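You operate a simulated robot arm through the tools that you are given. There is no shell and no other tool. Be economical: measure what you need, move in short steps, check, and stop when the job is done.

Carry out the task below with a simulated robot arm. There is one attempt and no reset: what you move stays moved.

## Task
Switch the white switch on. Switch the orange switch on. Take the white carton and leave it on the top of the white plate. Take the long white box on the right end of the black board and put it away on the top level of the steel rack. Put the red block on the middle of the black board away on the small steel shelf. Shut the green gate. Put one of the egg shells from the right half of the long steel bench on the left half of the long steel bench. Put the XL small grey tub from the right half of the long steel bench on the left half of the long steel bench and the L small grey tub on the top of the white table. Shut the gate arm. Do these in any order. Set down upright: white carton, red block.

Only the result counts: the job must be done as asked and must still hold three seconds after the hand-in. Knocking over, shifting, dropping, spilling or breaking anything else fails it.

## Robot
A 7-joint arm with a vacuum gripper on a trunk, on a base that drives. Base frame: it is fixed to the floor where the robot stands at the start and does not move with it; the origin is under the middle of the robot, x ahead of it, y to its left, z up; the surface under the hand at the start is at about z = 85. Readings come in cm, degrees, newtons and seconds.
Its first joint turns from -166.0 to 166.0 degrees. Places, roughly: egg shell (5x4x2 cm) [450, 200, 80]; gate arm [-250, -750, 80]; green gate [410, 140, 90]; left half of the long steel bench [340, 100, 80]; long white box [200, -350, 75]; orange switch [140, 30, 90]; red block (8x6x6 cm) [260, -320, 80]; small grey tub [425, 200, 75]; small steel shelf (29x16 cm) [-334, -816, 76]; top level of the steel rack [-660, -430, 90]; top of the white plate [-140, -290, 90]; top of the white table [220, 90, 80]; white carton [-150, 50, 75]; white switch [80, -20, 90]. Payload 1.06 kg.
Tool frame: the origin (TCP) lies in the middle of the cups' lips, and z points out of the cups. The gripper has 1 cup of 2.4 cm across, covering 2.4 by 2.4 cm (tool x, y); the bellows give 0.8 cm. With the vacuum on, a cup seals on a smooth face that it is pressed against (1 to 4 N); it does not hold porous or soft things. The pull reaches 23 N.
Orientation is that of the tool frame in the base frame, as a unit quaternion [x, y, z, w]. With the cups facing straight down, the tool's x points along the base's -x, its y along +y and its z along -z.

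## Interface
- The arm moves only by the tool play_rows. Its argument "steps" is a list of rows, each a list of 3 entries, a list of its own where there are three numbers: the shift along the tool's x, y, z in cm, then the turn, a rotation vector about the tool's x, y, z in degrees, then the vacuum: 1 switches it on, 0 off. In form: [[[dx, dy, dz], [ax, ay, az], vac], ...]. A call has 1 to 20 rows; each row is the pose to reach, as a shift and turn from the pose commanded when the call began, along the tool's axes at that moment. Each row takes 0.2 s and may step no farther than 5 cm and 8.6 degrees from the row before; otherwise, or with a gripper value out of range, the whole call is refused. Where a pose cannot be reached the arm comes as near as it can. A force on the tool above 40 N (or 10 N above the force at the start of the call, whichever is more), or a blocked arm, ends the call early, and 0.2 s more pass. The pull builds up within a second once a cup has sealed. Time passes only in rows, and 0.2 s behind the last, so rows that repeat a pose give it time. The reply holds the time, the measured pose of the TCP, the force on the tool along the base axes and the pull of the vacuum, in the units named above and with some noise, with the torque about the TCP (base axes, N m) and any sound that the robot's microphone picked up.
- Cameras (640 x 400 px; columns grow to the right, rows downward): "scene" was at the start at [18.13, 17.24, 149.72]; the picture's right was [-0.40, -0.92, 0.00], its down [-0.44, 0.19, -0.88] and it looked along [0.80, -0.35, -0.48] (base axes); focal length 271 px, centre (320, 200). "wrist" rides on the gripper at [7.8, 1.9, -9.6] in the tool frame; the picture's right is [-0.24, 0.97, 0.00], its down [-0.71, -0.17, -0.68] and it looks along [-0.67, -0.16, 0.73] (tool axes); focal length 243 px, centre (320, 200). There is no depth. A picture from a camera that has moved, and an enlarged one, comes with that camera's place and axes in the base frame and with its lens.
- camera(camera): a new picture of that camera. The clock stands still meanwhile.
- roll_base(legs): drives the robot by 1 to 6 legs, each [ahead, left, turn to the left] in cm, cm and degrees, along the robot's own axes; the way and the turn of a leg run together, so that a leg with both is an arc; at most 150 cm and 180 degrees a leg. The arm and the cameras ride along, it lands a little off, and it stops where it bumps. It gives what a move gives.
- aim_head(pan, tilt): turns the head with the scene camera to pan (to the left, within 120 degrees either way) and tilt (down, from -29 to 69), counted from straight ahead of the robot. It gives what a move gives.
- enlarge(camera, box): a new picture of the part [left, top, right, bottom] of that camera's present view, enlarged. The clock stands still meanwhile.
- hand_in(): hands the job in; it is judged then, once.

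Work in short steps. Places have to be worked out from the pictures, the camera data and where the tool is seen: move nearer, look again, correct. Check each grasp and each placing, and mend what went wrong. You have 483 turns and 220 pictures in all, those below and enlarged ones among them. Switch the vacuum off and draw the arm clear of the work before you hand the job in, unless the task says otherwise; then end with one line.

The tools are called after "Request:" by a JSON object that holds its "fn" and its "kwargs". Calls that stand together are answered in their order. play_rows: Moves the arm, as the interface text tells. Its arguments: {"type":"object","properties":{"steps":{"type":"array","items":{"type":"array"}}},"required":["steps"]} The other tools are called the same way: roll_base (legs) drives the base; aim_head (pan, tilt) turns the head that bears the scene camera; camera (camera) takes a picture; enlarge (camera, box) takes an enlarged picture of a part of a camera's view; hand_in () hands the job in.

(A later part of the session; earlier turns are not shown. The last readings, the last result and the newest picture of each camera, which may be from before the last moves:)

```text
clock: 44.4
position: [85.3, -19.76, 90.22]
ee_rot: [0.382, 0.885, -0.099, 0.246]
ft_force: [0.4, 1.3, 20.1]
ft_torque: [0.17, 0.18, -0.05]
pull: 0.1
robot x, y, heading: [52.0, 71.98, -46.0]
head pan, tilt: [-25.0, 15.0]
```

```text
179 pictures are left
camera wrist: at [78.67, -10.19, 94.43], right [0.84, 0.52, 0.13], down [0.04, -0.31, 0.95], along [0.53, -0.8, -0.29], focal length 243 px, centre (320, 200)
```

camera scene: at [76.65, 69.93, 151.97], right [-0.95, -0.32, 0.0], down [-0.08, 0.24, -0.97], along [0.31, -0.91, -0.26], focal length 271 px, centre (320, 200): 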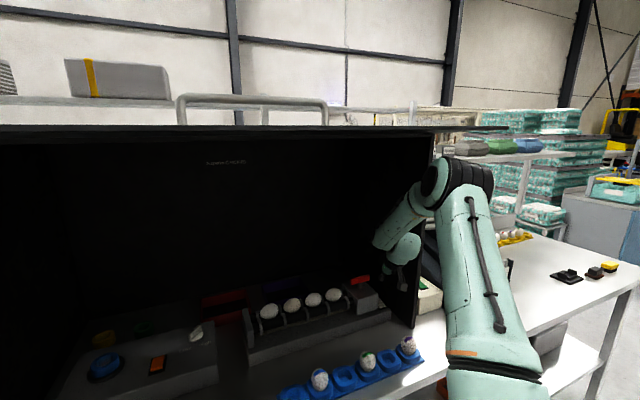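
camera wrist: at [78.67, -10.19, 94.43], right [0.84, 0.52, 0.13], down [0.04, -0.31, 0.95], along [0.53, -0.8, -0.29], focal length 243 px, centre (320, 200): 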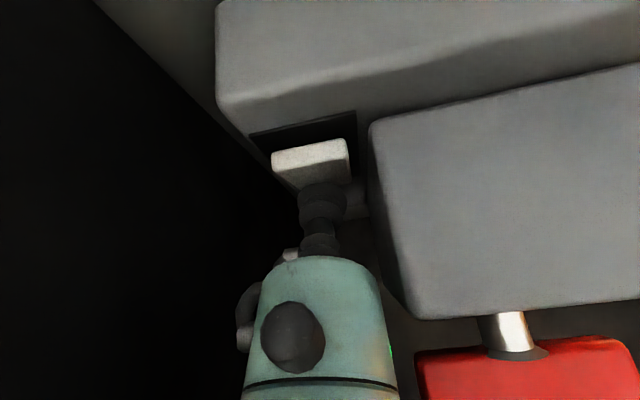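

20 N at n=73. Push a bit further.

Request:
{"fn": "play_rows", "kwargs": {"steps": [[[0.15, 0, 0.26], [0, 0, 0], 0], [[0.3, 0, 0.52], [0, 0, 0], 0], [[0.4, 0, 0.7], [0, 0, 0], 0], [[-1, 0, -1.73], [0, 0, 0], 0], [[-2.5, 0, -4.33], [0, 0, 0], 0], [[-4, 0, -6.9], [0, 0, 0], 0], [[-5, 0, -8.7], [0, 0, 0], 0]]}}

Request:
{"fn": "roll_base", "kwargs": {"legs": [[-9, 0, 0]]}}

Request:
{"fn": "enlarge", "kwargs": {"camera": "wrist", "box": [270, 60, 430, 160]}}

```text
clock: 44.8
position: [85.45, -19.98, 90.21]
ee_rot: [0.382, 0.884, -0.103, 0.249]
ft_force: [0.2, 1.7, 13.5]
ft_torque: [0.11, 0.11, -0.05]
pull: 0.1
robot x, y, heading: [51.69, 71.37, -46.0]
head pan, tilt: [-25.0, 15.0]
stopped in row 2: the force on the tool passed its limit at 43 N (the readings are from after the stop); the commanded pose is now the measured one
```

```text
clock: 45.9
position: [79.04, -13.35, 90.01]
ee_rot: [0.383, 0.885, -0.1, 0.247]
ft_force: [-0.7, -0.8, 0.4]
ft_torque: [-0.01, -0.02, 0.02]
pull: 0.0
robot x, y, heading: [45.84, 78.3, -46.1]
head pan, tilt: [-25.0, 15.0]
```

```text
4.00 times, centred on (350, 110) of wrist
camera zoom: at [72.49, -3.77, 94.19], right [0.84, 0.52, 0.13], down [0.04, -0.31, 0.95], along [0.54, -0.8, -0.28], focal length 970 px, centre (200, 560)
```

zoom: 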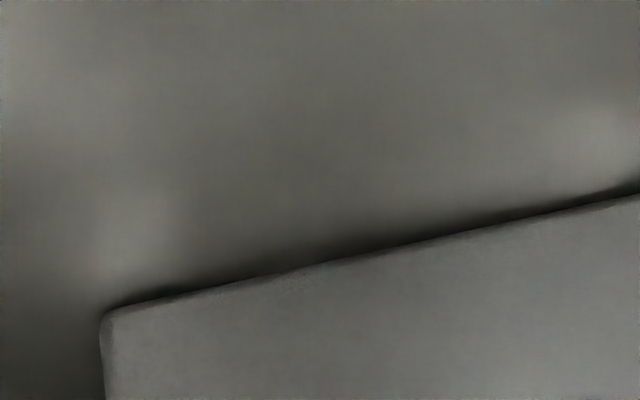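

The lift didn't happen before driving back (my chaining error). Raise the tool and inspect the switch.

Request:
{"fn": "play_rows", "kwargs": {"steps": [[[-1.5, 0, -2.6], [0, 0, 0], 0], [[-3, 0, -5.2], [0, 0, 0], 0], [[-5, 0, -8.7], [0, 0, 0], 0]]}}

Request:
{"fn": "camera", "kwargs": {"camera": "wrist"}}

Request:
{"fn": "enlarge", "kwargs": {"camera": "wrist", "box": [270, 60, 430, 160]}}

```text
clock: 46.7
position: [78.83, -13.38, 100.11]
ee_rot: [0.382, 0.885, -0.101, 0.247]
ft_force: [-0.2, 0.0, 0.7]
ft_torque: [-0.01, 0.03, 0.01]
pull: 0.1
robot x, y, heading: [45.62, 77.72, -46.0]
head pan, tilt: [-25.0, 15.0]
```

```text
177 pictures are left
camera wrist: at [72.18, -3.72, 104.22], right [0.84, 0.52, 0.13], down [0.04, -0.31, 0.95], along [0.54, -0.79, -0.29], focal length 243 px, centre (320, 200)
```

wrist: 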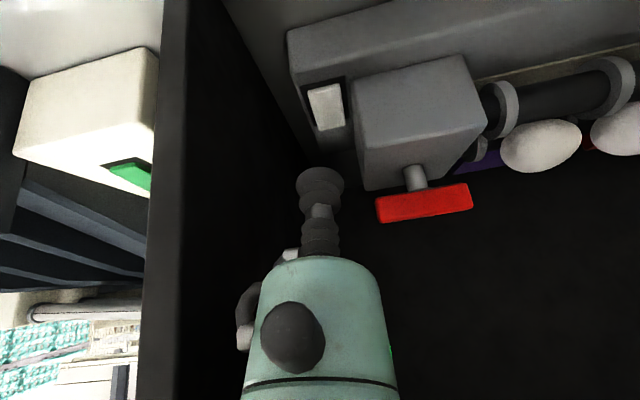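

```text
4.00 times, centred on (350, 110) of wrist
camera zoom: at [72.18, -3.72, 104.22], right [0.84, 0.52, 0.13], down [0.04, -0.31, 0.95], along [0.54, -0.79, -0.29], focal length 970 px, centre (200, 560)
```

zoom: 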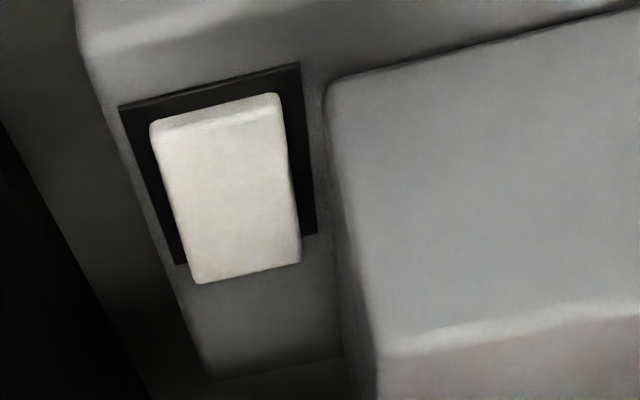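

Geometry says the rear is raised ~1.1 cm vs front 0.4, rocker centre n≈71, rear n≈73.3. My second press probably flipped it and the drag-back reversed it. Retry properly: forward 9, press at n≈73.3, lift straight up.

Request:
{"fn": "roll_base", "kwargs": {"legs": [[9, 0, 0]]}}

```text
clock: 47.8
position: [85.02, -19.82, 100.08]
ee_rot: [0.384, 0.884, -0.101, 0.246]
ft_force: [0.2, 0.6, 0.3]
ft_torque: [0.01, 0.01, 0.03]
pull: 0.0
robot x, y, heading: [51.62, 71.3, -46.1]
head pan, tilt: [-25.0, 15.0]
```

Request:
{"fn": "play_rows", "kwargs": {"steps": [[[-0.43, 0, 0.25], [0, 0, 0], 0], [[1.07, 0, 2.85], [0, 0, 0], 0], [[2.57, 0, 5.45], [0, 0, 0], 0], [[3.32, 0, 6.75], [0, 0, 0], 0], [[3.57, 0, 7.2], [0, 0, 0], 0], [[3.82, 0, 7.6], [0, 0, 0], 0], [[4.07, 0, 8.05], [0, 0, 0], 0], [[4.3, 0, 8.45], [0, 0, 0], 0]]}}

```text
clock: 49.6
position: [85.58, -20.26, 90.64]
ee_rot: [0.382, 0.884, -0.101, 0.248]
ft_force: [1.3, -0.3, 4.1]
ft_torque: [0.05, 0.03, -0.06]
pull: 0.0
robot x, y, heading: [51.63, 71.64, -46.0]
head pan, tilt: [-25.0, 15.0]
```

Request:
{"fn": "play_rows", "kwargs": {"steps": [[[0.1, 0, 0.17], [0, 0, 0], 0], [[0.2, 0, 0.35], [0, 0, 0], 0], [[0.3, 0, 0.52], [0, 0, 0], 0], [[0.4, 0, 0.7], [0, 0, 0], 0], [[0.45, 0, 0.78], [0, 0, 0], 0]]}}

Request:
{"fn": "camera", "kwargs": {"camera": "wrist"}}

```text
clock: 50.8
position: [85.65, -20.29, 90.12]
ee_rot: [0.381, 0.884, -0.103, 0.249]
ft_force: [-0.8, 4.3, 38.3]
ft_torque: [0.31, 0.33, -0.08]
pull: 0.1
robot x, y, heading: [51.7, 71.26, -46.4]
head pan, tilt: [-25.0, 15.0]
```

```text
175 pictures are left
camera wrist: at [79.01, -10.68, 94.2], right [0.84, 0.52, 0.13], down [0.04, -0.3, 0.95], along [0.54, -0.8, -0.28], focal length 243 px, centre (320, 200)
```

wrist: 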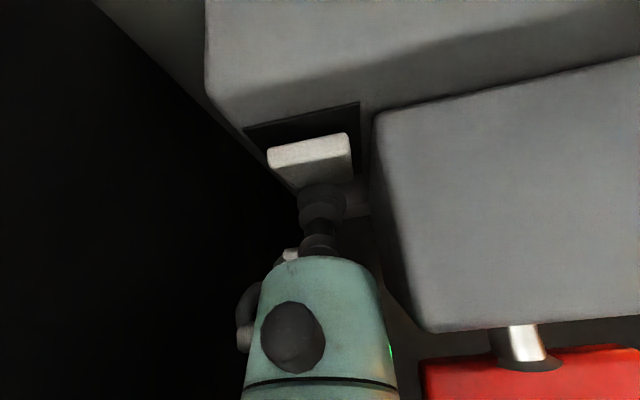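

Now 38 N at the rear; lift straight up and look.

Request:
{"fn": "play_rows", "kwargs": {"steps": [[[-1, 0, -1.73], [0, 0, 0], 0], [[-2.5, 0, -4.33], [0, 0, 0], 0], [[-4, 0, -6.9], [0, 0, 0], 0], [[-5, 0, -8.7], [0, 0, 0], 0]]}}

Request:
{"fn": "camera", "kwargs": {"camera": "wrist"}}

```text
clock: 51.8
position: [85.16, -20.02, 99.69]
ee_rot: [0.383, 0.885, -0.1, 0.247]
ft_force: [-1.0, 0.2, 0.5]
ft_torque: [-0.03, 0.01, 0.02]
pull: 0.0
robot x, y, heading: [51.36, 71.58, -46.1]
head pan, tilt: [-25.0, 15.0]
```

```text
174 pictures are left
camera wrist: at [78.75, -10.55, 103.94], right [0.84, 0.52, 0.13], down [0.04, -0.31, 0.95], along [0.54, -0.8, -0.29], focal length 243 px, centre (320, 200)
```

wrist: 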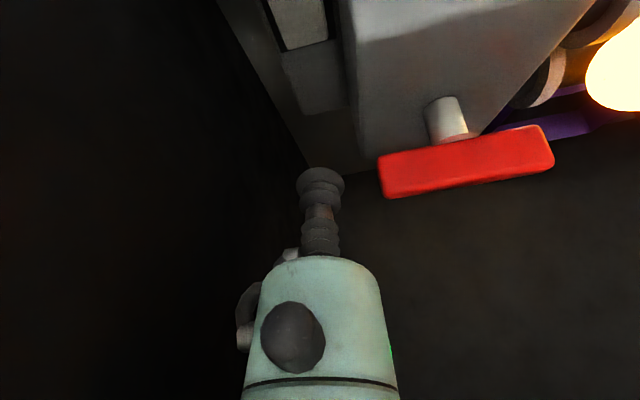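

The eggs on the roller now glow: white switch is on. Retreat by driving back, keeping the arm as is.

Request:
{"fn": "roll_base", "kwargs": {"legs": [[-38, 0, 0]]}}

Request:
{"fn": "aim_head", "kwargs": {"pan": 0, "tilt": 18}}

Request:
{"fn": "camera", "kwargs": {"camera": "scene"}}

```text
clock: 54.2
position: [58.89, 7.4, 99.73]
ee_rot: [0.382, 0.885, -0.101, 0.247]
ft_force: [0.2, 1.0, 0.6]
ft_torque: [-0.01, -0.02, 0.0]
pull: 0.1
robot x, y, heading: [25.44, 98.94, -46.3]
head pan, tilt: [-25.0, 15.0]
```

```text
clock: 55.1
position: [58.83, 7.42, 99.91]
ee_rot: [0.382, 0.885, -0.1, 0.248]
ft_force: [-0.6, -0.5, 0.8]
ft_torque: [-0.03, -0.03, -0.01]
pull: 0.1
robot x, y, heading: [25.21, 99.09, -46.0]
head pan, tilt: [0.0, 18.0]
```

```text
173 pictures are left
camera scene: at [53.61, 99.51, 151.48], right [-0.72, -0.69, 0.0], down [-0.21, 0.22, -0.95], along [0.66, -0.69, -0.31], focal length 271 px, centre (320, 200)
```

scene: 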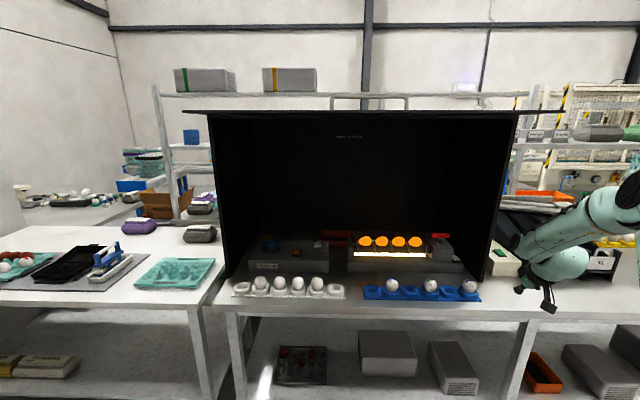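

Both lamps are lit (roller eggs glow, orange flipped). Now stow the arm near its starting pose, tool vertical, before driving.

Request:
{"fn": "play_rows", "kwargs": {"steps": [[[1.8, 2.5, -3.3], [0, 3, 0], 0], [[3.5, 5, -6.6], [0, 6, 0], 0], [[5.3, 7.5, -10], [0, 9, 0], 0], [[7.1, 10, -13.3], [0, 12, 0], 0], [[8.9, 12.5, -16.6], [0, 15, 0], 0], [[10.6, 15, -20], [0, 18, 0], 0], [[12.4, 17.5, -23.3], [0, 21, 0], 0], [[14.2, 20, -26.6], [0, 24, 0], 0], [[15.9, 22.5, -30], [0, 27, 0], 0], [[17.7, 25, -33.3], [0, 30, 0], 0], [[17.7, 25, -33.3], [0, 30, 0], 0]]}}

Request:
{"fn": "aim_head", "kwargs": {"pan": 35, "tilt": 10}}

Request:
{"fn": "camera", "kwargs": {"camera": "scene"}}

Request:
{"fn": "aim_head", "kwargs": {"pan": -75, "tilt": 10}}

Request:
{"fn": "camera", "kwargs": {"camera": "scene"}}

```text
clock: 57.5
position: [54.56, 47.82, 119.52]
ee_rot: [0.395, 0.918, 0.001, 0.01]
ft_force: [0.4, 0.6, -0.7]
ft_torque: [0.01, 0.03, 0.02]
pull: 0.1
robot x, y, heading: [25.48, 98.86, -46.1]
head pan, tilt: [0.0, 18.0]
```

```text
clock: 58.5
position: [54.68, 47.82, 119.52]
ee_rot: [0.395, 0.919, 0.002, 0.009]
ft_force: [-0.2, 0.1, -0.9]
ft_torque: [-0.04, 0.0, 0.01]
pull: 0.1
robot x, y, heading: [25.14, 99.1, -46.1]
head pan, tilt: [35.0, 10.0]
```

```text
172 pictures are left
camera scene: at [56.27, 104.45, 152.78], right [-0.19, -0.98, 0.0], down [-0.17, 0.03, -0.98], along [0.97, -0.19, -0.17], focal length 271 px, centre (320, 200)
```

scene: 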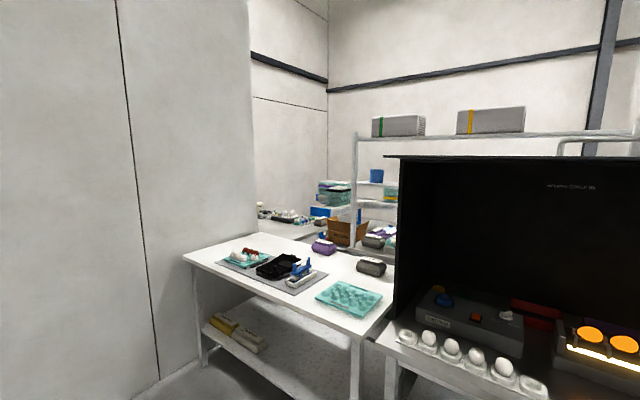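

```text
clock: 60.4
position: [54.53, 47.92, 119.55]
ee_rot: [0.395, 0.919, 0.001, 0.01]
ft_force: [-0.6, -0.1, -0.6]
ft_torque: [0.01, 0.02, -0.02]
pull: 0.2
robot x, y, heading: [24.82, 98.99, -45.9]
head pan, tilt: [-75.0, 10.0]
```

```text
171 pictures are left
camera scene: at [42.35, 98.28, 152.78], right [-0.86, 0.52, 0.0], down [0.09, 0.15, -0.98], along [-0.51, -0.84, -0.17], focal length 271 px, centre (320, 200)
```

scene: 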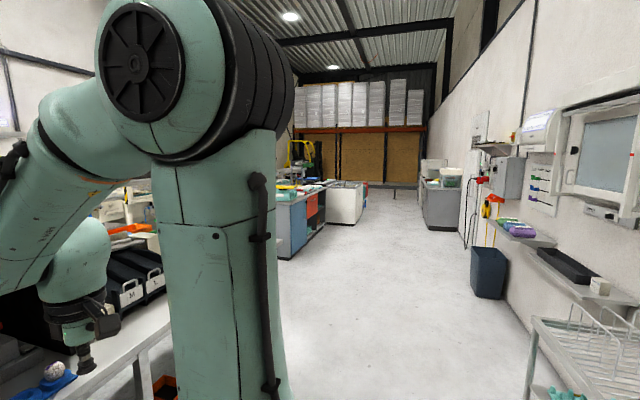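

Both pictures show the corridor. The white carton seems to be the small white box on the wall shelf (right). I drive along the corridor to stand before it and turn to face that wall.

Request:
{"fn": "roll_base", "kwargs": {"legs": [[10, 0, 0], [0, -140, 0], [0, -33, 0]]}}

Request:
{"fn": "aim_head", "kwargs": {"pan": -115, "tilt": 20}}

Request:
{"fn": "camera", "kwargs": {"camera": "scene"}}

```text
clock: 70.0
position: [-63.32, -80.35, 119.54]
ee_rot: [0.392, 0.92, 0.001, 0.009]
ft_force: [-1.4, 1.4, 0.4]
ft_torque: [0.0, -0.02, 0.0]
pull: 0.0
robot x, y, heading: [-93.03, -29.33, -46.3]
head pan, tilt: [-75.0, 10.0]
```

```text
clock: 71.1
position: [-63.47, -80.42, 119.58]
ee_rot: [0.392, 0.92, 0.001, 0.01]
ft_force: [-0.5, 0.5, -0.3]
ft_torque: [0.0, -0.02, -0.02]
pull: 0.1
robot x, y, heading: [-92.65, -29.29, -45.7]
head pan, tilt: [-115.0, 20.0]
```

```text
170 pictures are left
camera scene: at [-79.98, -25.06, 151.16], right [-0.33, 0.94, 0.0], down [0.32, 0.11, -0.94], along [-0.89, -0.31, -0.34], focal length 271 px, centre (320, 200)
```

scene: 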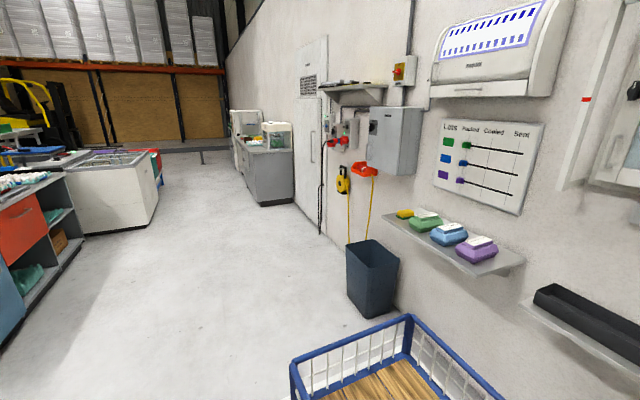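

A blue cart stands near (−170,−45), low enough for the arm to pass over. Rotate in place to face the shelf wall.

Request:
{"fn": "roll_base", "kwargs": {"legs": [[0, 0, -90], [0, 0, -90]]}}

Request:
{"fn": "aim_head", "kwargs": {"pan": 0, "tilt": 30}}

Request:
{"fn": "camera", "kwargs": {"camera": "scene"}}

Request:
{"fn": "camera", "kwargs": {"camera": "wrist"}}

```text
clock: 79.1
position: [-121.97, 22.07, 119.49]
ee_rot: [0.917, -0.398, -0.009, 0.001]
ft_force: [-0.5, 0.0, -0.5]
ft_torque: [0.0, 0.03, 0.01]
pull: 0.0
robot x, y, heading: [-93.03, -29.47, 133.1]
head pan, tilt: [-115.0, 20.0]
```

```text
clock: 81.1
position: [-122.05, 22.17, 119.49]
ee_rot: [0.917, -0.398, -0.009, 0.002]
ft_force: [0.2, 0.2, -0.7]
ft_torque: [0.01, 0.01, -0.02]
pull: 0.0
robot x, y, heading: [-93.36, -29.18, 133.5]
head pan, tilt: [0.0, 30.0]
```

```text
169 pictures are left
camera scene: at [-121.55, -30.09, 149.55], right [0.73, 0.69, 0.0], down [0.34, -0.36, -0.87], along [-0.6, 0.63, -0.5], focal length 271 px, centre (320, 200)
```

scene: 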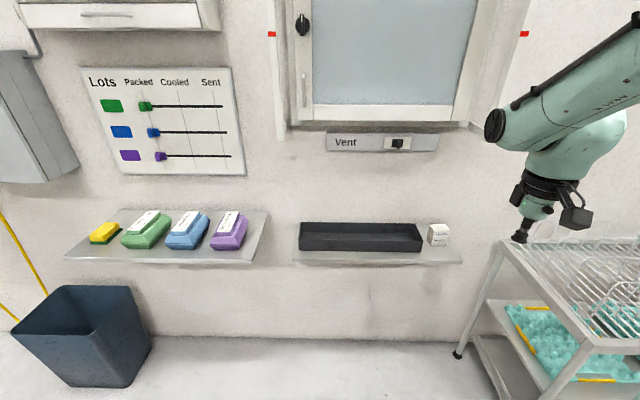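

```text
168 pictures are left
camera wrist: at [-117.77, 14.86, 128.96], right [-0.87, -0.49, 0.01], down [-0.34, 0.63, 0.69], along [-0.35, 0.6, -0.72], focal length 243 px, centre (320, 200)
```

wrist: 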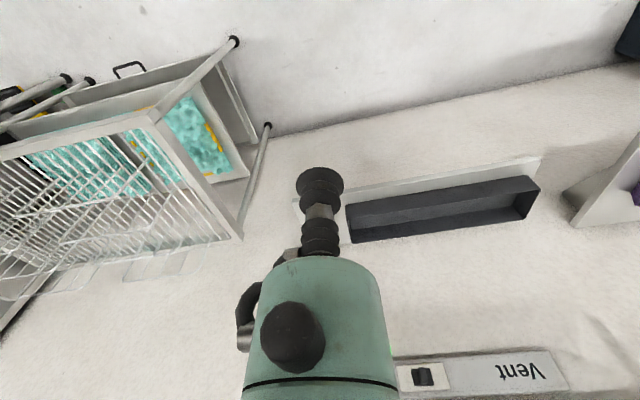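

Carton is at about (−146.7, 63, 85). Enlarge to see its shape and orientation.

Request:
{"fn": "enlarge", "kwargs": {"camera": "scene", "box": [380, 200, 500, 275]}}

```text
5.33 times, centred on (440, 238) of scene
camera zoom: at [-121.55, -30.09, 149.55], right [0.73, 0.69, 0.0], down [0.34, -0.36, -0.87], along [-0.6, 0.63, -0.5], focal length 1446 px, centre (-320, 0)
```

zoom: 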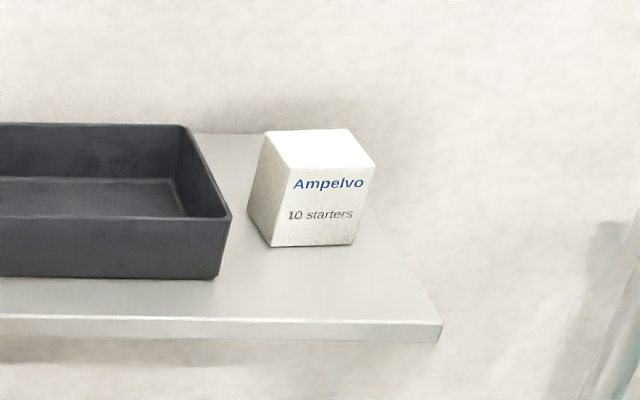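

Carton: ~6.5 cm cube, top centre (−146.4, 62, 89.1). Lower the tool to z≈101, then drive closer.

Request:
{"fn": "play_rows", "kwargs": {"steps": [[[0, 0, 4.5], [0, 0, 0], 0], [[0, 0, 9], [0, 0, 0], 0], [[0, 0, 13.5], [0, 0, 0], 0], [[0, 0, 17], [0, 0, 0], 0]]}}

Request:
{"fn": "roll_base", "kwargs": {"legs": [[26, -9.5, 0]]}}

Request:
{"fn": "aim_head", "kwargs": {"pan": -10, "tilt": 30}}

Request:
{"fn": "camera", "kwargs": {"camera": "scene"}}

Request:
{"fn": "camera", "kwargs": {"camera": "wrist"}}

```text
clock: 82.1
position: [-122.24, 22.12, 102.61]
ee_rot: [0.917, -0.399, -0.01, 0.002]
ft_force: [0.0, 0.2, -0.1]
ft_torque: [0.02, 0.0, 0.01]
pull: 0.0
robot x, y, heading: [-93.21, -29.4, 133.6]
head pan, tilt: [0.0, 30.0]
```

```text
clock: 84.0
position: [-132.95, 47.48, 102.51]
ee_rot: [0.917, -0.4, -0.009, 0.001]
ft_force: [0.0, -0.4, 0.1]
ft_torque: [0.0, 0.0, 0.0]
pull: 0.1
robot x, y, heading: [-104.11, -3.94, 133.3]
head pan, tilt: [0.0, 30.0]
```

```text
clock: 84.7
position: [-132.97, 47.57, 102.44]
ee_rot: [0.917, -0.399, -0.01, 0.002]
ft_force: [-0.9, -0.2, 0.2]
ft_torque: [0.01, -0.02, 0.0]
pull: 0.0
robot x, y, heading: [-104.0, -4.14, 133.4]
head pan, tilt: [-10.0, 30.0]
```

```text
166 pictures are left
camera scene: at [-131.23, -3.68, 149.55], right [0.83, 0.55, 0.0], down [0.28, -0.42, -0.87], along [-0.48, 0.72, -0.5], focal length 271 px, centre (320, 200)
```

scene: 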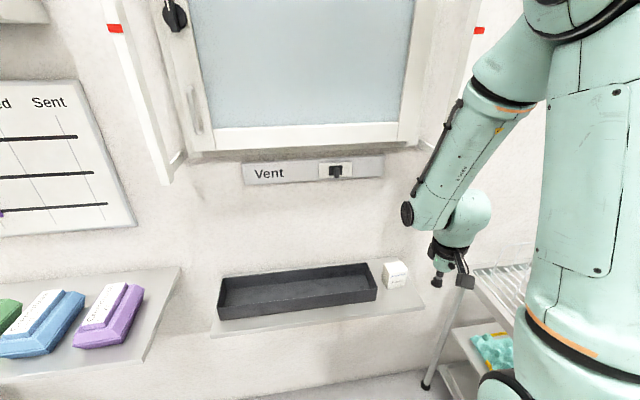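

```text
165 pictures are left
camera wrist: at [-128.85, 40.31, 111.89], right [-0.87, -0.49, 0.01], down [-0.34, 0.63, 0.69], along [-0.35, 0.6, -0.72], focal length 243 px, centre (320, 200)
```

wrist: 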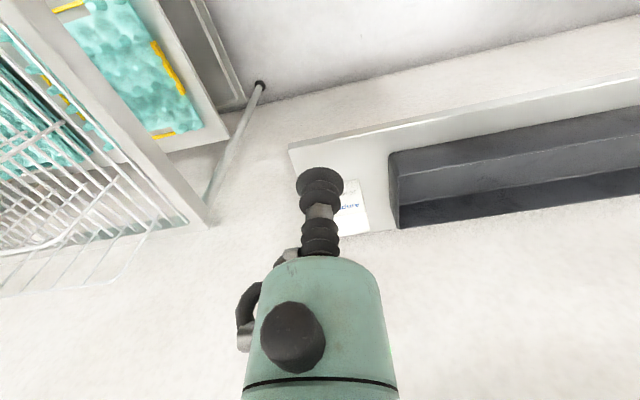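

Carton top confirmed at (−146.6, 61.9, 89). Move over it and descend with the vacuum on to just above the surface.

Request:
{"fn": "play_rows", "kwargs": {"steps": [[[-4, 0, 0], [0, 0, 0], 0], [[-8, 0, 0], [0, 0, 0], 0], [[-12, 0, 0], [0, 0, 0], 0], [[-16, 0, 0], [0, 0, 0], 0], [[-19.8, 0.1, 0], [0, 0, 0], 0], [[-19.8, 0.1, 4], [0, 0, 0], 0], [[-19.8, 0.1, 8], [0, 0, 0], 0], [[-19.8, 0.1, 11], [0, 0, 0], 1]]}}

Request:
{"fn": "camera", "kwargs": {"camera": "wrist"}}

```text
clock: 86.5
position: [-146.65, 61.94, 91.77]
ee_rot: [0.917, -0.4, -0.011, 0.002]
ft_force: [-0.2, -0.2, 0.6]
ft_torque: [0.0, 0.01, 0.01]
pull: 0.1
robot x, y, heading: [-103.81, -4.06, 133.2]
head pan, tilt: [-10.0, 30.0]
```

```text
164 pictures are left
camera wrist: at [-142.61, 54.74, 101.22], right [-0.87, -0.49, 0.01], down [-0.34, 0.63, 0.7], along [-0.35, 0.6, -0.72], focal length 243 px, centre (320, 200)
```

wrist: 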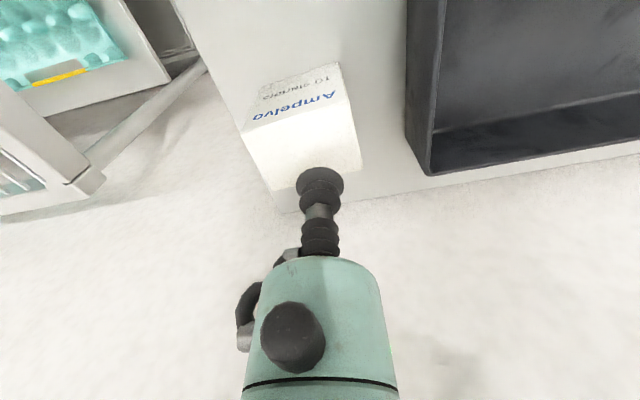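

The cup would land ~1 cm off-centre; shift 0.8 back and 0.7 sideways, then press gently.

Request:
{"fn": "play_rows", "kwargs": {"steps": [[[0.8, -0.7, 0], [0, 0, 0], 1], [[0.8, -0.7, 1.5], [0, 0, 0], 1], [[0.8, -0.7, 2.3], [0, 0, 0], 1], [[0.8, -0.7, 2.7], [0, 0, 0], 1], [[0.8, -0.7, 3.0], [0, 0, 0], 1], [[0.8, -0.7, 3.0], [0, 0, 0], 1], [[0.8, -0.7, 3.0], [0, 0, 0], 1]]}}

```text
clock: 88.1
position: [-145.75, 61.84, 88.79]
ee_rot: [0.917, -0.4, -0.01, 0.001]
ft_force: [-1.2, -0.7, 11.3]
ft_torque: [-0.04, -0.11, -0.01]
pull: 23.3
robot x, y, heading: [-103.8, -4.08, 133.6]
head pan, tilt: [-10.0, 30.0]
```

Sealed (pull 23 N). Lift and draw back.

Request:
{"fn": "play_rows", "kwargs": {"steps": [[[0, 0, -1], [0, 0, 0], 1], [[0, 0, -3], [0, 0, 0], 1], [[0, 0, -6], [0, 0, 0], 1], [[0, 0, -9], [0, 0, 0], 1], [[4, 0, -12], [0, 0, 0], 1], [[8, 0, -15], [0, 0, 0], 1], [[12, 0, -18], [0, 0, 0], 1], [[16, 0, -21], [0, 0, 0], 1], [[20, 0, -24], [0, 0, 0], 1]]}}

Request:
{"fn": "camera", "kwargs": {"camera": "wrist"}}

```text
clock: 90.1
position: [-131.82, 47.13, 112.4]
ee_rot: [0.917, -0.4, -0.009, 0.002]
ft_force: [0.1, 0.2, -2.0]
ft_torque: [-0.04, -0.03, -0.01]
pull: 22.7
robot x, y, heading: [-103.7, -4.16, 133.6]
head pan, tilt: [-10.0, 30.0]
```

```text
163 pictures are left
camera wrist: at [-127.57, 39.94, 121.79], right [-0.87, -0.49, 0.01], down [-0.34, 0.63, 0.69], along [-0.35, 0.6, -0.72], focal length 243 px, centre (320, 200)
```

wrist: 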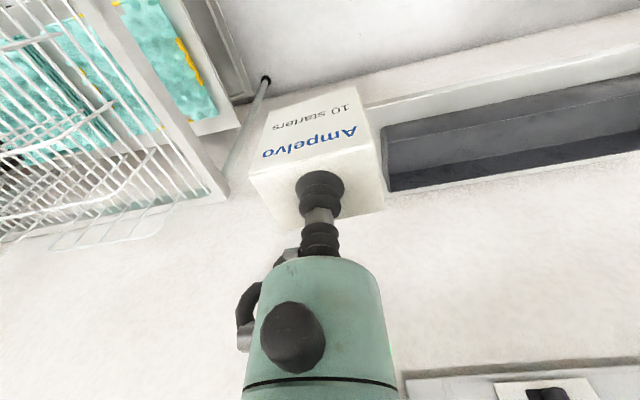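

Carton held (~2 N). Next the white plate on the blue counter at about (−140,−290,90). Back off from the wall, turn to face the counter side, and look.

Request:
{"fn": "roll_base", "kwargs": {"legs": [[-48, 0, 0], [0, 0, 90], [0, 0, 90]]}}

Request:
{"fn": "aim_head", "kwargs": {"pan": -65, "tilt": 18}}

Request:
{"fn": "camera", "kwargs": {"camera": "scene"}}

```text
clock: 100.7
position: [-40.91, -89.33, 112.36]
ee_rot: [0.384, 0.923, 0.002, 0.009]
ft_force: [0.7, -0.1, -0.9]
ft_torque: [0.01, 0.0, 0.01]
pull: 22.8
robot x, y, heading: [-70.61, -39.28, -44.9]
head pan, tilt: [-10.0, 30.0]
```

```text
clock: 102.0
position: [-40.91, -89.47, 112.38]
ee_rot: [0.384, 0.923, 0.002, 0.009]
ft_force: [0.8, 0.3, -0.9]
ft_torque: [0.0, 0.0, -0.02]
pull: 22.9
robot x, y, heading: [-70.23, -39.4, -44.4]
head pan, tilt: [-65.0, 18.0]
```

```text
162 pictures are left
camera scene: at [-51.95, -40.28, 151.48], right [-0.94, 0.34, 0.0], down [0.1, 0.29, -0.95], along [-0.32, -0.9, -0.31], focal length 271 px, centre (320, 200)
```

scene: 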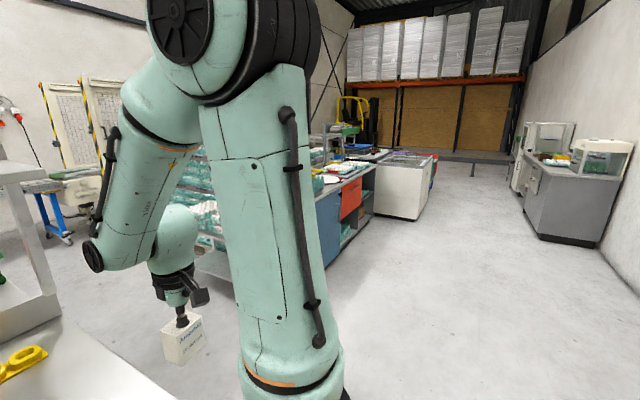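

Drive right along the corridor, then look at the counter.

Request:
{"fn": "roll_base", "kwargs": {"legs": [[0, 0, -1.8], [0, -130, 0], [0, -20, 0]]}}

Request:
{"fn": "aim_head", "kwargs": {"pan": -30, "tilt": 18}}

Request:
{"fn": "camera", "kwargs": {"camera": "scene"}}

```text
clock: 110.2
position: [-152.86, -194.8, 112.27]
ee_rot: [0.4, 0.916, 0.003, 0.009]
ft_force: [0.1, 0.4, -0.4]
ft_torque: [-0.02, 0.0, -0.01]
pull: 22.9
robot x, y, heading: [-180.78, -143.53, -46.8]
head pan, tilt: [-65.0, 18.0]
```

```text
clock: 111.2
position: [-152.94, -194.66, 112.43]
ee_rot: [0.4, 0.916, 0.001, 0.008]
ft_force: [0.7, 0.0, -0.8]
ft_torque: [0.01, 0.0, -0.02]
pull: 23.0
robot x, y, heading: [-180.7, -143.34, -46.7]
head pan, tilt: [-30.0, 18.0]
```

```text
161 pictures are left
camera scene: at [-156.64, -145.65, 151.48], right [-0.97, -0.23, 0.0], down [-0.07, 0.3, -0.95], along [0.22, -0.93, -0.31], focal length 271 px, centre (320, 200)
```

scene: 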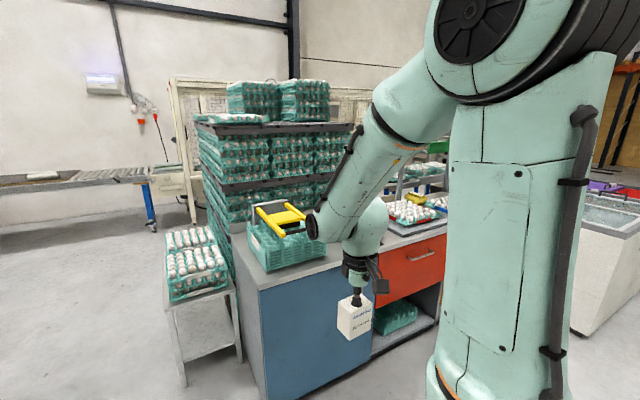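

The plate should be around the spot hidden by the arm. Move further right and closer.

Request:
{"fn": "roll_base", "kwargs": {"legs": [[15, -55, 0]]}}

Request:
{"fn": "aim_head", "kwargs": {"pan": 0, "tilt": 22}}

Request:
{"fn": "camera", "kwargs": {"camera": "scene"}}

```text
clock: 114.4
position: [-182.32, -243.01, 112.34]
ee_rot: [0.398, 0.917, 0.002, 0.009]
ft_force: [0.1, 0.3, -0.7]
ft_torque: [0.0, -0.02, 0.01]
pull: 23.3
robot x, y, heading: [-209.97, -192.39, -46.4]
head pan, tilt: [-30.0, 18.0]
```

```text
clock: 115.4
position: [-182.36, -242.92, 112.42]
ee_rot: [0.399, 0.917, 0.001, 0.01]
ft_force: [-0.1, 0.0, -1.2]
ft_torque: [0.01, 0.02, 0.0]
pull: 22.4
robot x, y, heading: [-209.96, -191.76, -46.8]
head pan, tilt: [0.0, 22.0]
```

```text
160 pictures are left
camera scene: at [-182.01, -191.56, 150.83], right [-0.73, -0.69, 0.0], down [-0.26, 0.27, -0.93], along [0.64, -0.67, -0.37], focal length 271 px, centre (320, 200)
```

scene: 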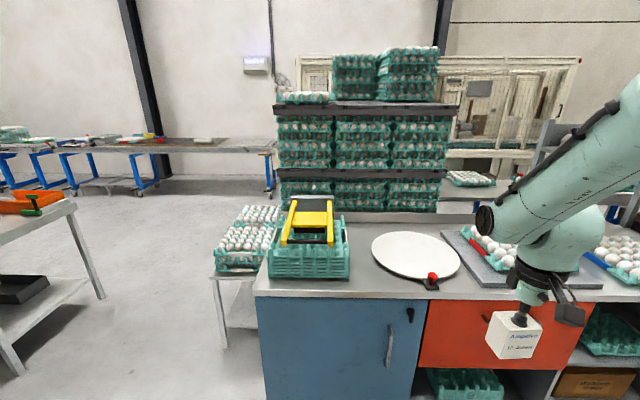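

The round white plate on the counter is at (−145, −286, ~90). Drive 35 cm ahead, 3 right.

Request:
{"fn": "roll_base", "kwargs": {"legs": [[35, -3, 0]]}}

Request:
{"fn": "aim_head", "kwargs": {"pan": -12, "tilt": 32}}

Request:
{"fn": "camera", "kwargs": {"camera": "scene"}}

Request:
{"fn": "camera", "kwargs": {"camera": "wrist"}}

```text
clock: 117.6
position: [-160.37, -270.14, 112.39]
ee_rot: [0.398, 0.917, 0.002, 0.009]
ft_force: [0.3, -0.7, -0.1]
ft_torque: [-0.01, 0.0, -0.05]
pull: 22.5
robot x, y, heading: [-188.39, -219.23, -46.3]
head pan, tilt: [0.0, 22.0]
```

```text
clock: 118.4
position: [-160.42, -270.07, 112.44]
ee_rot: [0.397, 0.918, 0.002, 0.009]
ft_force: [0.1, -0.7, -1.4]
ft_torque: [0.01, 0.02, 0.0]
pull: 23.6
robot x, y, heading: [-188.38, -218.99, -46.4]
head pan, tilt: [-12.0, 32.0]
```

```text
159 pictures are left
camera scene: at [-161.89, -219.72, 149.24], right [-0.85, -0.52, 0.0], down [-0.28, 0.45, -0.85], along [0.44, -0.72, -0.53], focal length 271 px, centre (320, 200)
```

scene: 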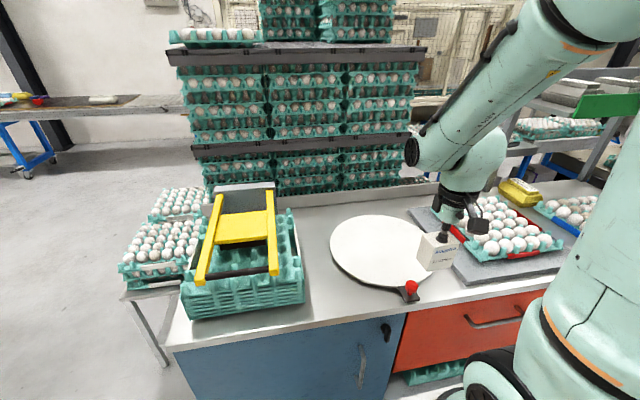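

```text
158 pictures are left
camera wrist: at [-164.55, -263.24, 121.81], right [0.87, 0.49, 0.01], down [0.35, -0.63, 0.69], along [0.35, -0.6, -0.72], focal length 243 px, centre (320, 200)
```

wrist: 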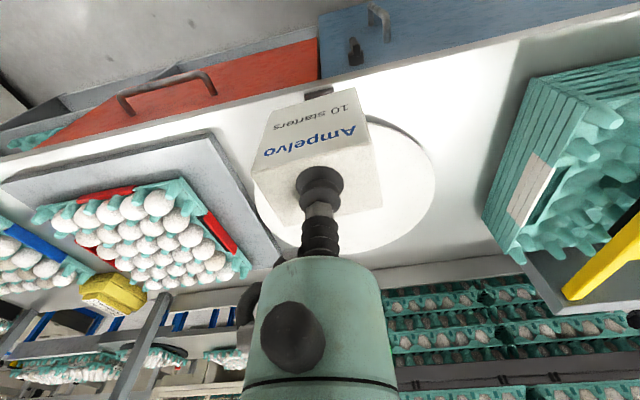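

Plate centre ≈ (−145.2, −287, 88.5), radius ~18 cm. Move the carton above it and lower to ~2 cm above.

Request:
{"fn": "play_rows", "kwargs": {"steps": [[[-4, 0, 0], [0, 0, 0], 1], [[-8, 0, 0], [0, 0, 0], 1], [[-12, 0, 0], [0, 0, 0], 1], [[-16, 0, 0], [0, 0, 0], 1], [[-20, 0, 2], [0, 0, 0], 1], [[-22.7, -0.4, 5], [0, 0, 0], 1], [[-22.7, -0.4, 9], [0, 0, 0], 1], [[-22.7, -0.4, 13], [0, 0, 0], 1], [[-22.7, -0.4, 15], [0, 0, 0], 1], [[-22.7, -0.4, 15], [0, 0, 0], 1]]}}

Request:
{"fn": "camera", "kwargs": {"camera": "scene"}}

```text
clock: 120.6
position: [-144.93, -287.04, 97.72]
ee_rot: [0.398, 0.917, 0.001, 0.009]
ft_force: [0.5, -0.1, -0.1]
ft_torque: [0.0, -0.01, -0.02]
pull: 22.9
robot x, y, heading: [-188.46, -219.13, -46.6]
head pan, tilt: [-12.0, 32.0]
```

```text
157 pictures are left
camera scene: at [-161.89, -219.72, 149.23], right [-0.85, -0.52, 0.0], down [-0.28, 0.45, -0.85], along [0.44, -0.72, -0.53], focal length 271 px, centre (320, 200)
```

scene: 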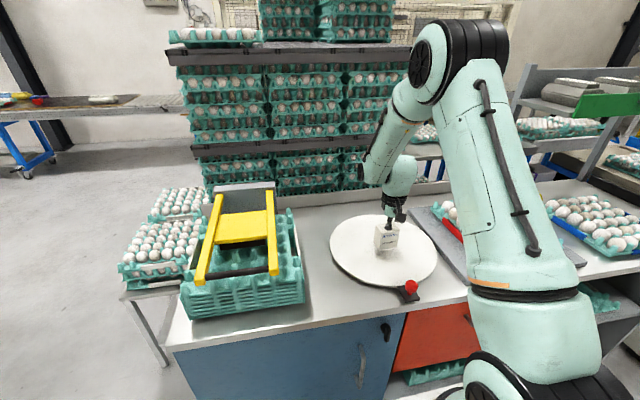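

Carton is over the plate's centre. Lower slowly until contact.

Request:
{"fn": "play_rows", "kwargs": {"steps": [[[0, 0, 0.8], [0, 0, 0], 1], [[0, 0, 1.3], [0, 0, 0], 1], [[0, 0, 1.8], [0, 0, 0], 1], [[0, 0, 2.2], [0, 0, 0], 1], [[0, 0, 2.5], [0, 0, 0], 1], [[0, 0, 2.5], [0, 0, 0], 1]]}}

```text
clock: 122.0
position: [-144.94, -287.06, 95.32]
ee_rot: [0.398, 0.917, 0.002, 0.01]
ft_force: [-0.1, -0.7, -0.9]
ft_torque: [0.03, -0.01, 0.02]
pull: 23.2
robot x, y, heading: [-188.33, -219.02, -46.5]
head pan, tilt: [-12.0, 32.0]
```

Request:
{"fn": "play_rows", "kwargs": {"steps": [[[0, 0, 0.3], [0, 0, 0], 1], [[0, 0, 0.6], [0, 0, 0], 1], [[0, 0, 0.9], [0, 0, 0], 1], [[0, 0, 0.9], [0, 0, 0], 1]]}}

```text
clock: 123.0
position: [-144.85, -287.11, 94.45]
ee_rot: [0.398, 0.917, 0.001, 0.01]
ft_force: [3.8, 2.6, 13.4]
ft_torque: [-0.03, 0.09, 0.03]
pull: 23.0
robot x, y, heading: [-188.69, -219.02, -46.5]
head pan, tilt: [-12.0, 32.0]
```

Contact (13 N). Ease off slightly, release the vacuum, wait, then lift.

Request:
{"fn": "play_rows", "kwargs": {"steps": [[[0, 0, -0.4], [0, 0, 0], 1], [[0, 0, -0.4], [0, 0, 0], 0], [[0, 0, -0.4], [0, 0, 0], 0], [[0, 0, -0.4], [0, 0, 0], 0], [[0, 0, -0.4], [0, 0, 0], 0], [[0, 0, -0.4], [0, 0, 0], 0], [[0, 0, -1.2], [0, 0, 0], 0], [[0, 0, -3], [0, 0, 0], 0], [[0, 0, -7], [0, 0, 0], 0], [[0, 0, -11], [0, 0, 0], 0]]}}

Request:
{"fn": "camera", "kwargs": {"camera": "scene"}}

```text
clock: 125.2
position: [-145.1, -286.99, 105.24]
ee_rot: [0.398, 0.918, 0.002, 0.009]
ft_force: [1.2, 0.3, -0.4]
ft_torque: [-0.01, -0.02, -0.03]
pull: 0.1
robot x, y, heading: [-188.21, -219.46, -46.4]
head pan, tilt: [-12.0, 32.0]
```

```text
156 pictures are left
camera scene: at [-161.87, -219.75, 149.23], right [-0.85, -0.52, 0.0], down [-0.28, 0.45, -0.85], along [0.44, -0.72, -0.53], focal length 271 px, centre (320, 200)
```

scene: 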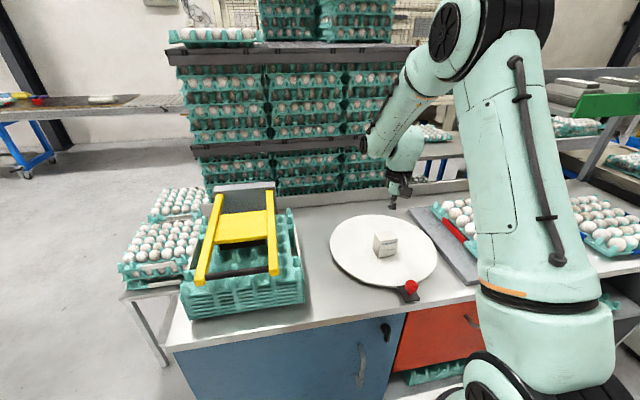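

Carton stands upright on the plate. Retract the arm, back off, and drive left into the gap toward the belt with the black board.

Request:
{"fn": "play_rows", "kwargs": {"steps": [[[4, 0, -3], [0, 0, 0], 0], [[8, 0, -6], [0, 0, 0], 0], [[12, 0, -9], [0, 0, 0], 0], [[16, 0, -12], [0, 0, 0], 0], [[20, 0, -15], [0, 0, 0], 0], [[23, 0, -16], [0, 0, 0], 0]]}}

Request:
{"fn": "roll_base", "kwargs": {"legs": [[-35, 0, 0], [0, 130, 0]]}}

Request:
{"fn": "aim_head", "kwargs": {"pan": 5, "tilt": 22}}

Request:
{"fn": "camera", "kwargs": {"camera": "scene"}}

```text
clock: 126.6
position: [-161.17, -270.16, 120.98]
ee_rot: [0.398, 0.918, 0.002, 0.008]
ft_force: [0.9, -0.1, 0.3]
ft_torque: [0.02, 0.02, 0.0]
pull: 0.0
robot x, y, heading: [-188.78, -218.94, -46.4]
head pan, tilt: [-12.0, 32.0]
```

```text
clock: 134.9
position: [-91.63, -156.17, 120.92]
ee_rot: [0.401, 0.916, 0.002, 0.009]
ft_force: [0.0, -0.5, 0.0]
ft_torque: [0.01, -0.02, 0.02]
pull: 0.1
robot x, y, heading: [-118.58, -105.05, -46.8]
head pan, tilt: [-12.0, 32.0]
```

```text
clock: 135.7
position: [-91.56, -156.33, 121.02]
ee_rot: [0.4, 0.917, 0.001, 0.01]
ft_force: [0.3, 0.5, -0.5]
ft_torque: [0.0, -0.02, 0.0]
pull: 0.0
robot x, y, heading: [-118.63, -105.08, -46.7]
head pan, tilt: [5.0, 22.0]
```

```text
155 pictures are left
camera scene: at [-89.84, -104.3, 150.83], right [-0.67, -0.75, 0.0], down [-0.28, 0.25, -0.93], along [0.69, -0.62, -0.38], focal length 271 px, centre (320, 200)
```

scene: 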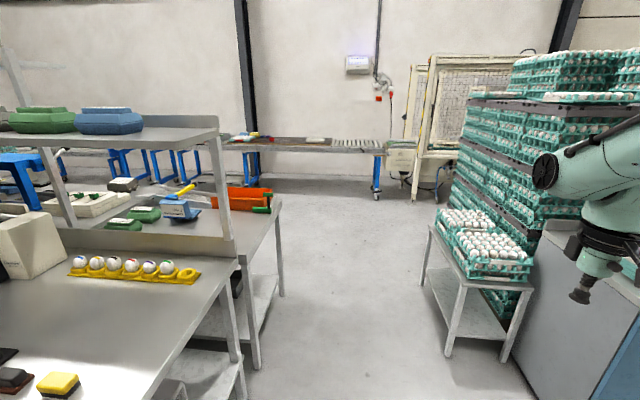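

The gap between tables is at a≈−205…−92; I go through its middle toward the belt (front edge n≈395).

Request:
{"fn": "roll_base", "kwargs": {"legs": [[0, 9, 0.5], [140, 0, 0], [140, 0, 0]]}}

Request:
{"fn": "aim_head", "kwargs": {"pan": 25, "tilt": 22}}

Request:
{"fn": "camera", "kwargs": {"camera": "scene"}}

```text
clock: 150.0
position: [111.35, -350.9, 120.97]
ee_rot: [0.391, 0.92, 0.001, 0.009]
ft_force: [-0.4, 0.5, -0.3]
ft_torque: [-0.03, -0.02, 0.0]
pull: 0.0
robot x, y, heading: [83.34, -300.68, -45.6]
head pan, tilt: [5.0, 22.0]
```

```text
clock: 150.8
position: [111.27, -350.93, 121.07]
ee_rot: [0.391, 0.92, 0.002, 0.009]
ft_force: [-0.6, -0.6, 0.5]
ft_torque: [0.02, -0.03, -0.01]
pull: 0.0
robot x, y, heading: [83.23, -300.11, -45.5]
head pan, tilt: [25.0, 22.0]
```

```text
154 pictures are left
camera scene: at [113.7, -296.17, 150.83], right [-0.35, -0.94, 0.0], down [-0.35, 0.13, -0.93], along [0.87, -0.33, -0.37], focal length 271 px, centre (320, 200)
```

scene: 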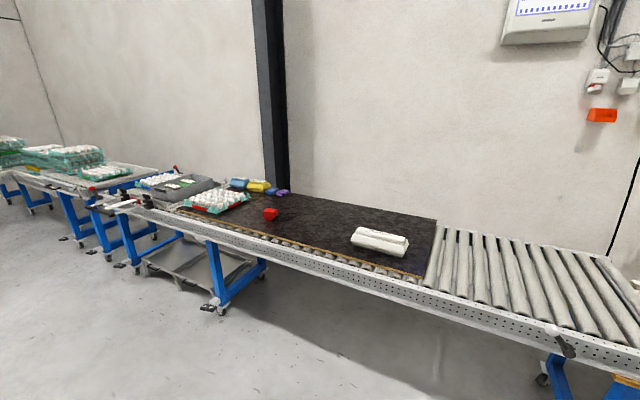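

Board, long white box (~(218,−370)) and red block (~(273,−322)) are clear. But first I'll do the bench jobs to the left; look that way.

Request:
{"fn": "aim_head", "kwargs": {"pan": 80, "tilt": 15}}

Request:
{"fn": "camera", "kwargs": {"camera": "scene"}}

```text
clock: 152.1
position: [111.27, -350.87, 120.98]
ee_rot: [0.391, 0.92, 0.002, 0.009]
ft_force: [0.1, 0.0, 0.6]
ft_torque: [0.01, -0.01, 0.01]
pull: 0.0
robot x, y, heading: [83.27, -300.66, -45.7]
head pan, tilt: [80.0, 15.0]
```

```text
153 pictures are left
camera scene: at [112.74, -287.62, 151.97], right [0.56, -0.83, 0.0], down [-0.21, -0.15, -0.97], along [0.8, 0.54, -0.26], focal length 271 px, centre (320, 200)
```

scene: 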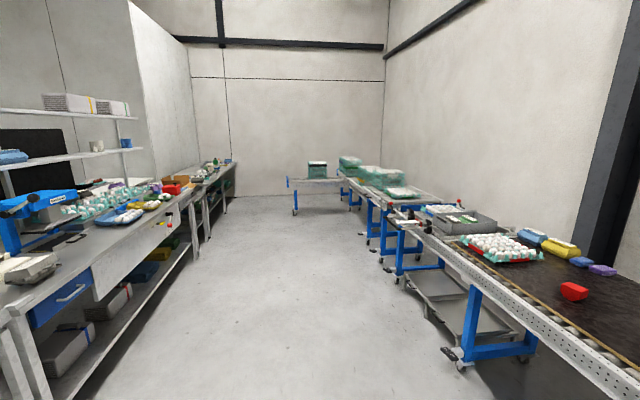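

The steel bench is farther down this aisle on the left. Turn to face that side (180° left) and drive along the aisle.

Request:
{"fn": "roll_base", "kwargs": {"legs": [[0, 0, 90], [0, 0, 89], [0, -150, 0], [0, -150, 0]]}}

Request:
{"fn": "aim_head", "kwargs": {"pan": -35, "tilt": 18}}

Request:
{"fn": "camera", "kwargs": {"camera": "scene"}}

```text
clock: 174.1
position: [279.73, -47.53, 120.99]
ee_rot: [0.913, -0.409, -0.009, 0.002]
ft_force: [0.4, 0.7, -1.4]
ft_torque: [-0.01, -0.01, 0.0]
pull: 0.0
robot x, y, heading: [306.12, -99.08, 132.0]
head pan, tilt: [80.0, 15.0]
```

```text
clock: 176.1
position: [279.86, -47.56, 121.01]
ee_rot: [0.912, -0.41, -0.009, 0.001]
ft_force: [0.6, -1.4, 0.3]
ft_torque: [0.01, -0.01, -0.01]
pull: 0.0
robot x, y, heading: [306.01, -99.46, 132.0]
head pan, tilt: [-35.0, 18.0]
```

```text
152 pictures are left
camera scene: at [282.18, -96.77, 151.48], right [0.99, 0.12, 0.0], down [0.04, -0.31, -0.95], along [-0.12, 0.94, -0.31], focal length 271 px, centre (320, 200)
```

scene: 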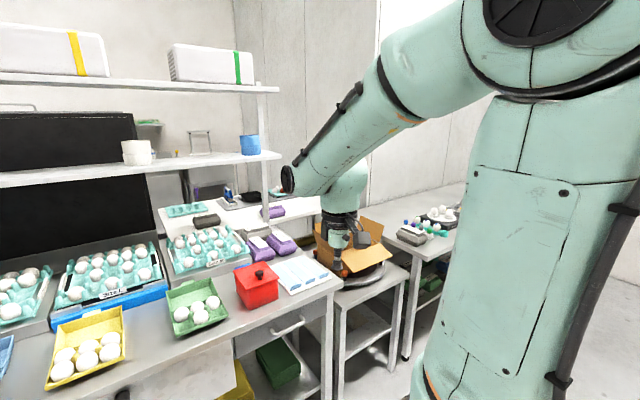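

I see the cardboard-box stool and the steel bench beyond. Continue right to see the bench itself.

Request:
{"fn": "roll_base", "kwargs": {"legs": [[0, 0, 1.8], [0, -130, 0]]}}

Request:
{"fn": "aim_head", "kwargs": {"pan": -5, "tilt": 20}}

Request:
{"fn": "camera", "kwargs": {"camera": "scene"}}

Request:
{"fn": "aim_head", "kwargs": {"pan": -45, "tilt": 20}}

Request:
{"fn": "camera", "kwargs": {"camera": "scene"}}

```text
clock: 183.0
position: [372.41, 42.54, 120.99]
ee_rot: [0.919, -0.395, -0.01, 0.001]
ft_force: [-0.4, 0.4, -0.3]
ft_torque: [0.02, -0.01, 0.01]
pull: 0.1
robot x, y, heading: [400.26, -8.21, 134.0]
head pan, tilt: [-35.0, 18.0]
```

```text
clock: 183.9
position: [372.57, 42.5, 120.86]
ee_rot: [0.919, -0.395, -0.009, 0.002]
ft_force: [1.2, 0.3, 0.0]
ft_torque: [-0.02, -0.01, 0.03]
pull: 0.0
robot x, y, heading: [400.22, -8.5, 133.7]
head pan, tilt: [-5.0, 20.0]
```

```text
151 pictures are left
camera scene: at [372.11, -8.55, 151.15], right [0.78, 0.63, 0.0], down [0.21, -0.27, -0.94], along [-0.59, 0.73, -0.34], focal length 271 px, centre (320, 200)
```

scene: 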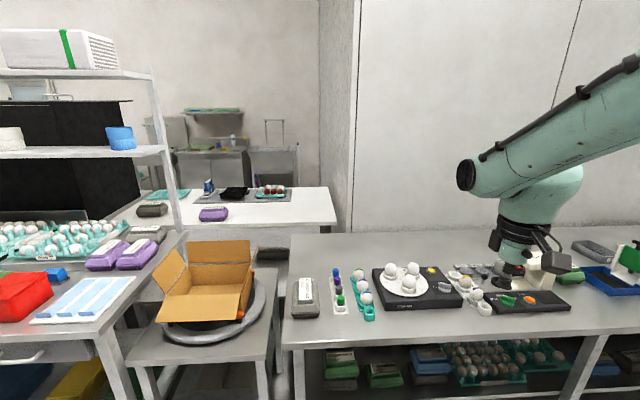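

```text
clock: 185.0
position: [372.54, 42.57, 120.95]
ee_rot: [0.919, -0.395, -0.01, 0.002]
ft_force: [0.0, -0.5, -0.2]
ft_torque: [0.0, 0.01, 0.02]
pull: 0.0
robot x, y, heading: [399.93, -8.15, 133.8]
head pan, tilt: [-45.0, 20.0]
```

```text
150 pictures are left
camera scene: at [378.13, -6.49, 151.15], right [1.0, -0.02, 0.0], down [-0.01, -0.34, -0.94], along [0.02, 0.94, -0.34], focal length 271 px, centre (320, 200)
```

scene: 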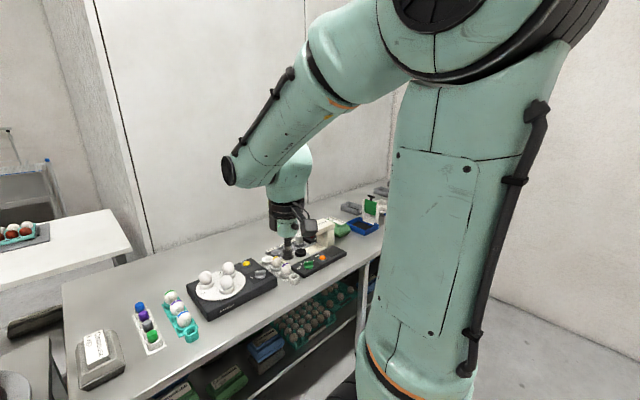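

That's the left half of the steel bench (scale at ~(342,82)). Move right ~110 cm to see the right half.

Request:
{"fn": "roll_base", "kwargs": {"legs": [[0, -110, 0]]}}

Request:
{"fn": "aim_head", "kwargs": {"pan": 0, "tilt": 25}}

Request:
{"fn": "camera", "kwargs": {"camera": "scene"}}

Request:
{"fn": "camera", "kwargs": {"camera": "wrist"}}

```text
clock: 187.8
position: [401.73, 69.09, 120.93]
ee_rot: [0.895, -0.447, -0.009, 0.001]
ft_force: [-0.4, 0.2, 0.3]
ft_torque: [-0.03, -0.04, -0.01]
pull: 0.1
robot x, y, heading: [423.36, 15.53, 127.3]
head pan, tilt: [-45.0, 20.0]
stopped in leg 1: the robot was blocked; the commanded pose is now the measured one
```

```text
clock: 188.9
position: [401.78, 69.0, 120.92]
ee_rot: [0.894, -0.447, -0.009, 0.0]
ft_force: [-0.5, -0.4, 0.1]
ft_torque: [-0.01, -0.02, 0.02]
pull: 0.0
robot x, y, heading: [423.31, 15.29, 127.2]
head pan, tilt: [0.0, 25.0]
```

```text
149 pictures are left
camera scene: at [394.76, 17.83, 150.35], right [0.8, 0.61, 0.0], down [0.26, -0.34, -0.91], along [-0.55, 0.72, -0.42], focal length 271 px, centre (320, 200)
```

scene: 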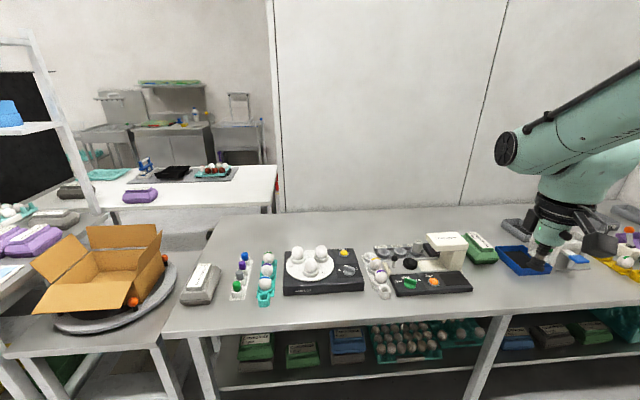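

```text
148 pictures are left
camera wrist: at [405.04, 61.51, 130.4], right [-0.92, -0.4, 0.01], down [-0.28, 0.66, 0.69], along [-0.28, 0.63, -0.72], focal length 243 px, centre (320, 200)
```

wrist: 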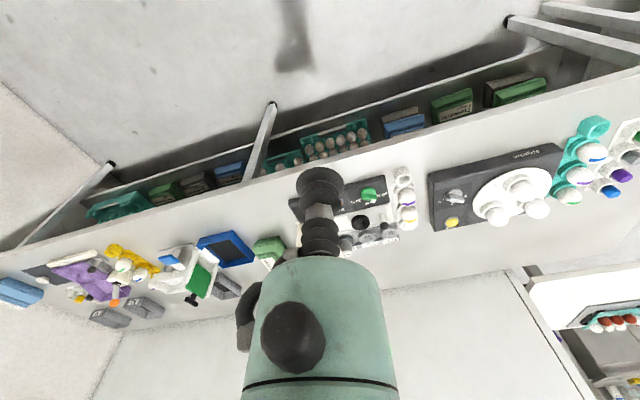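

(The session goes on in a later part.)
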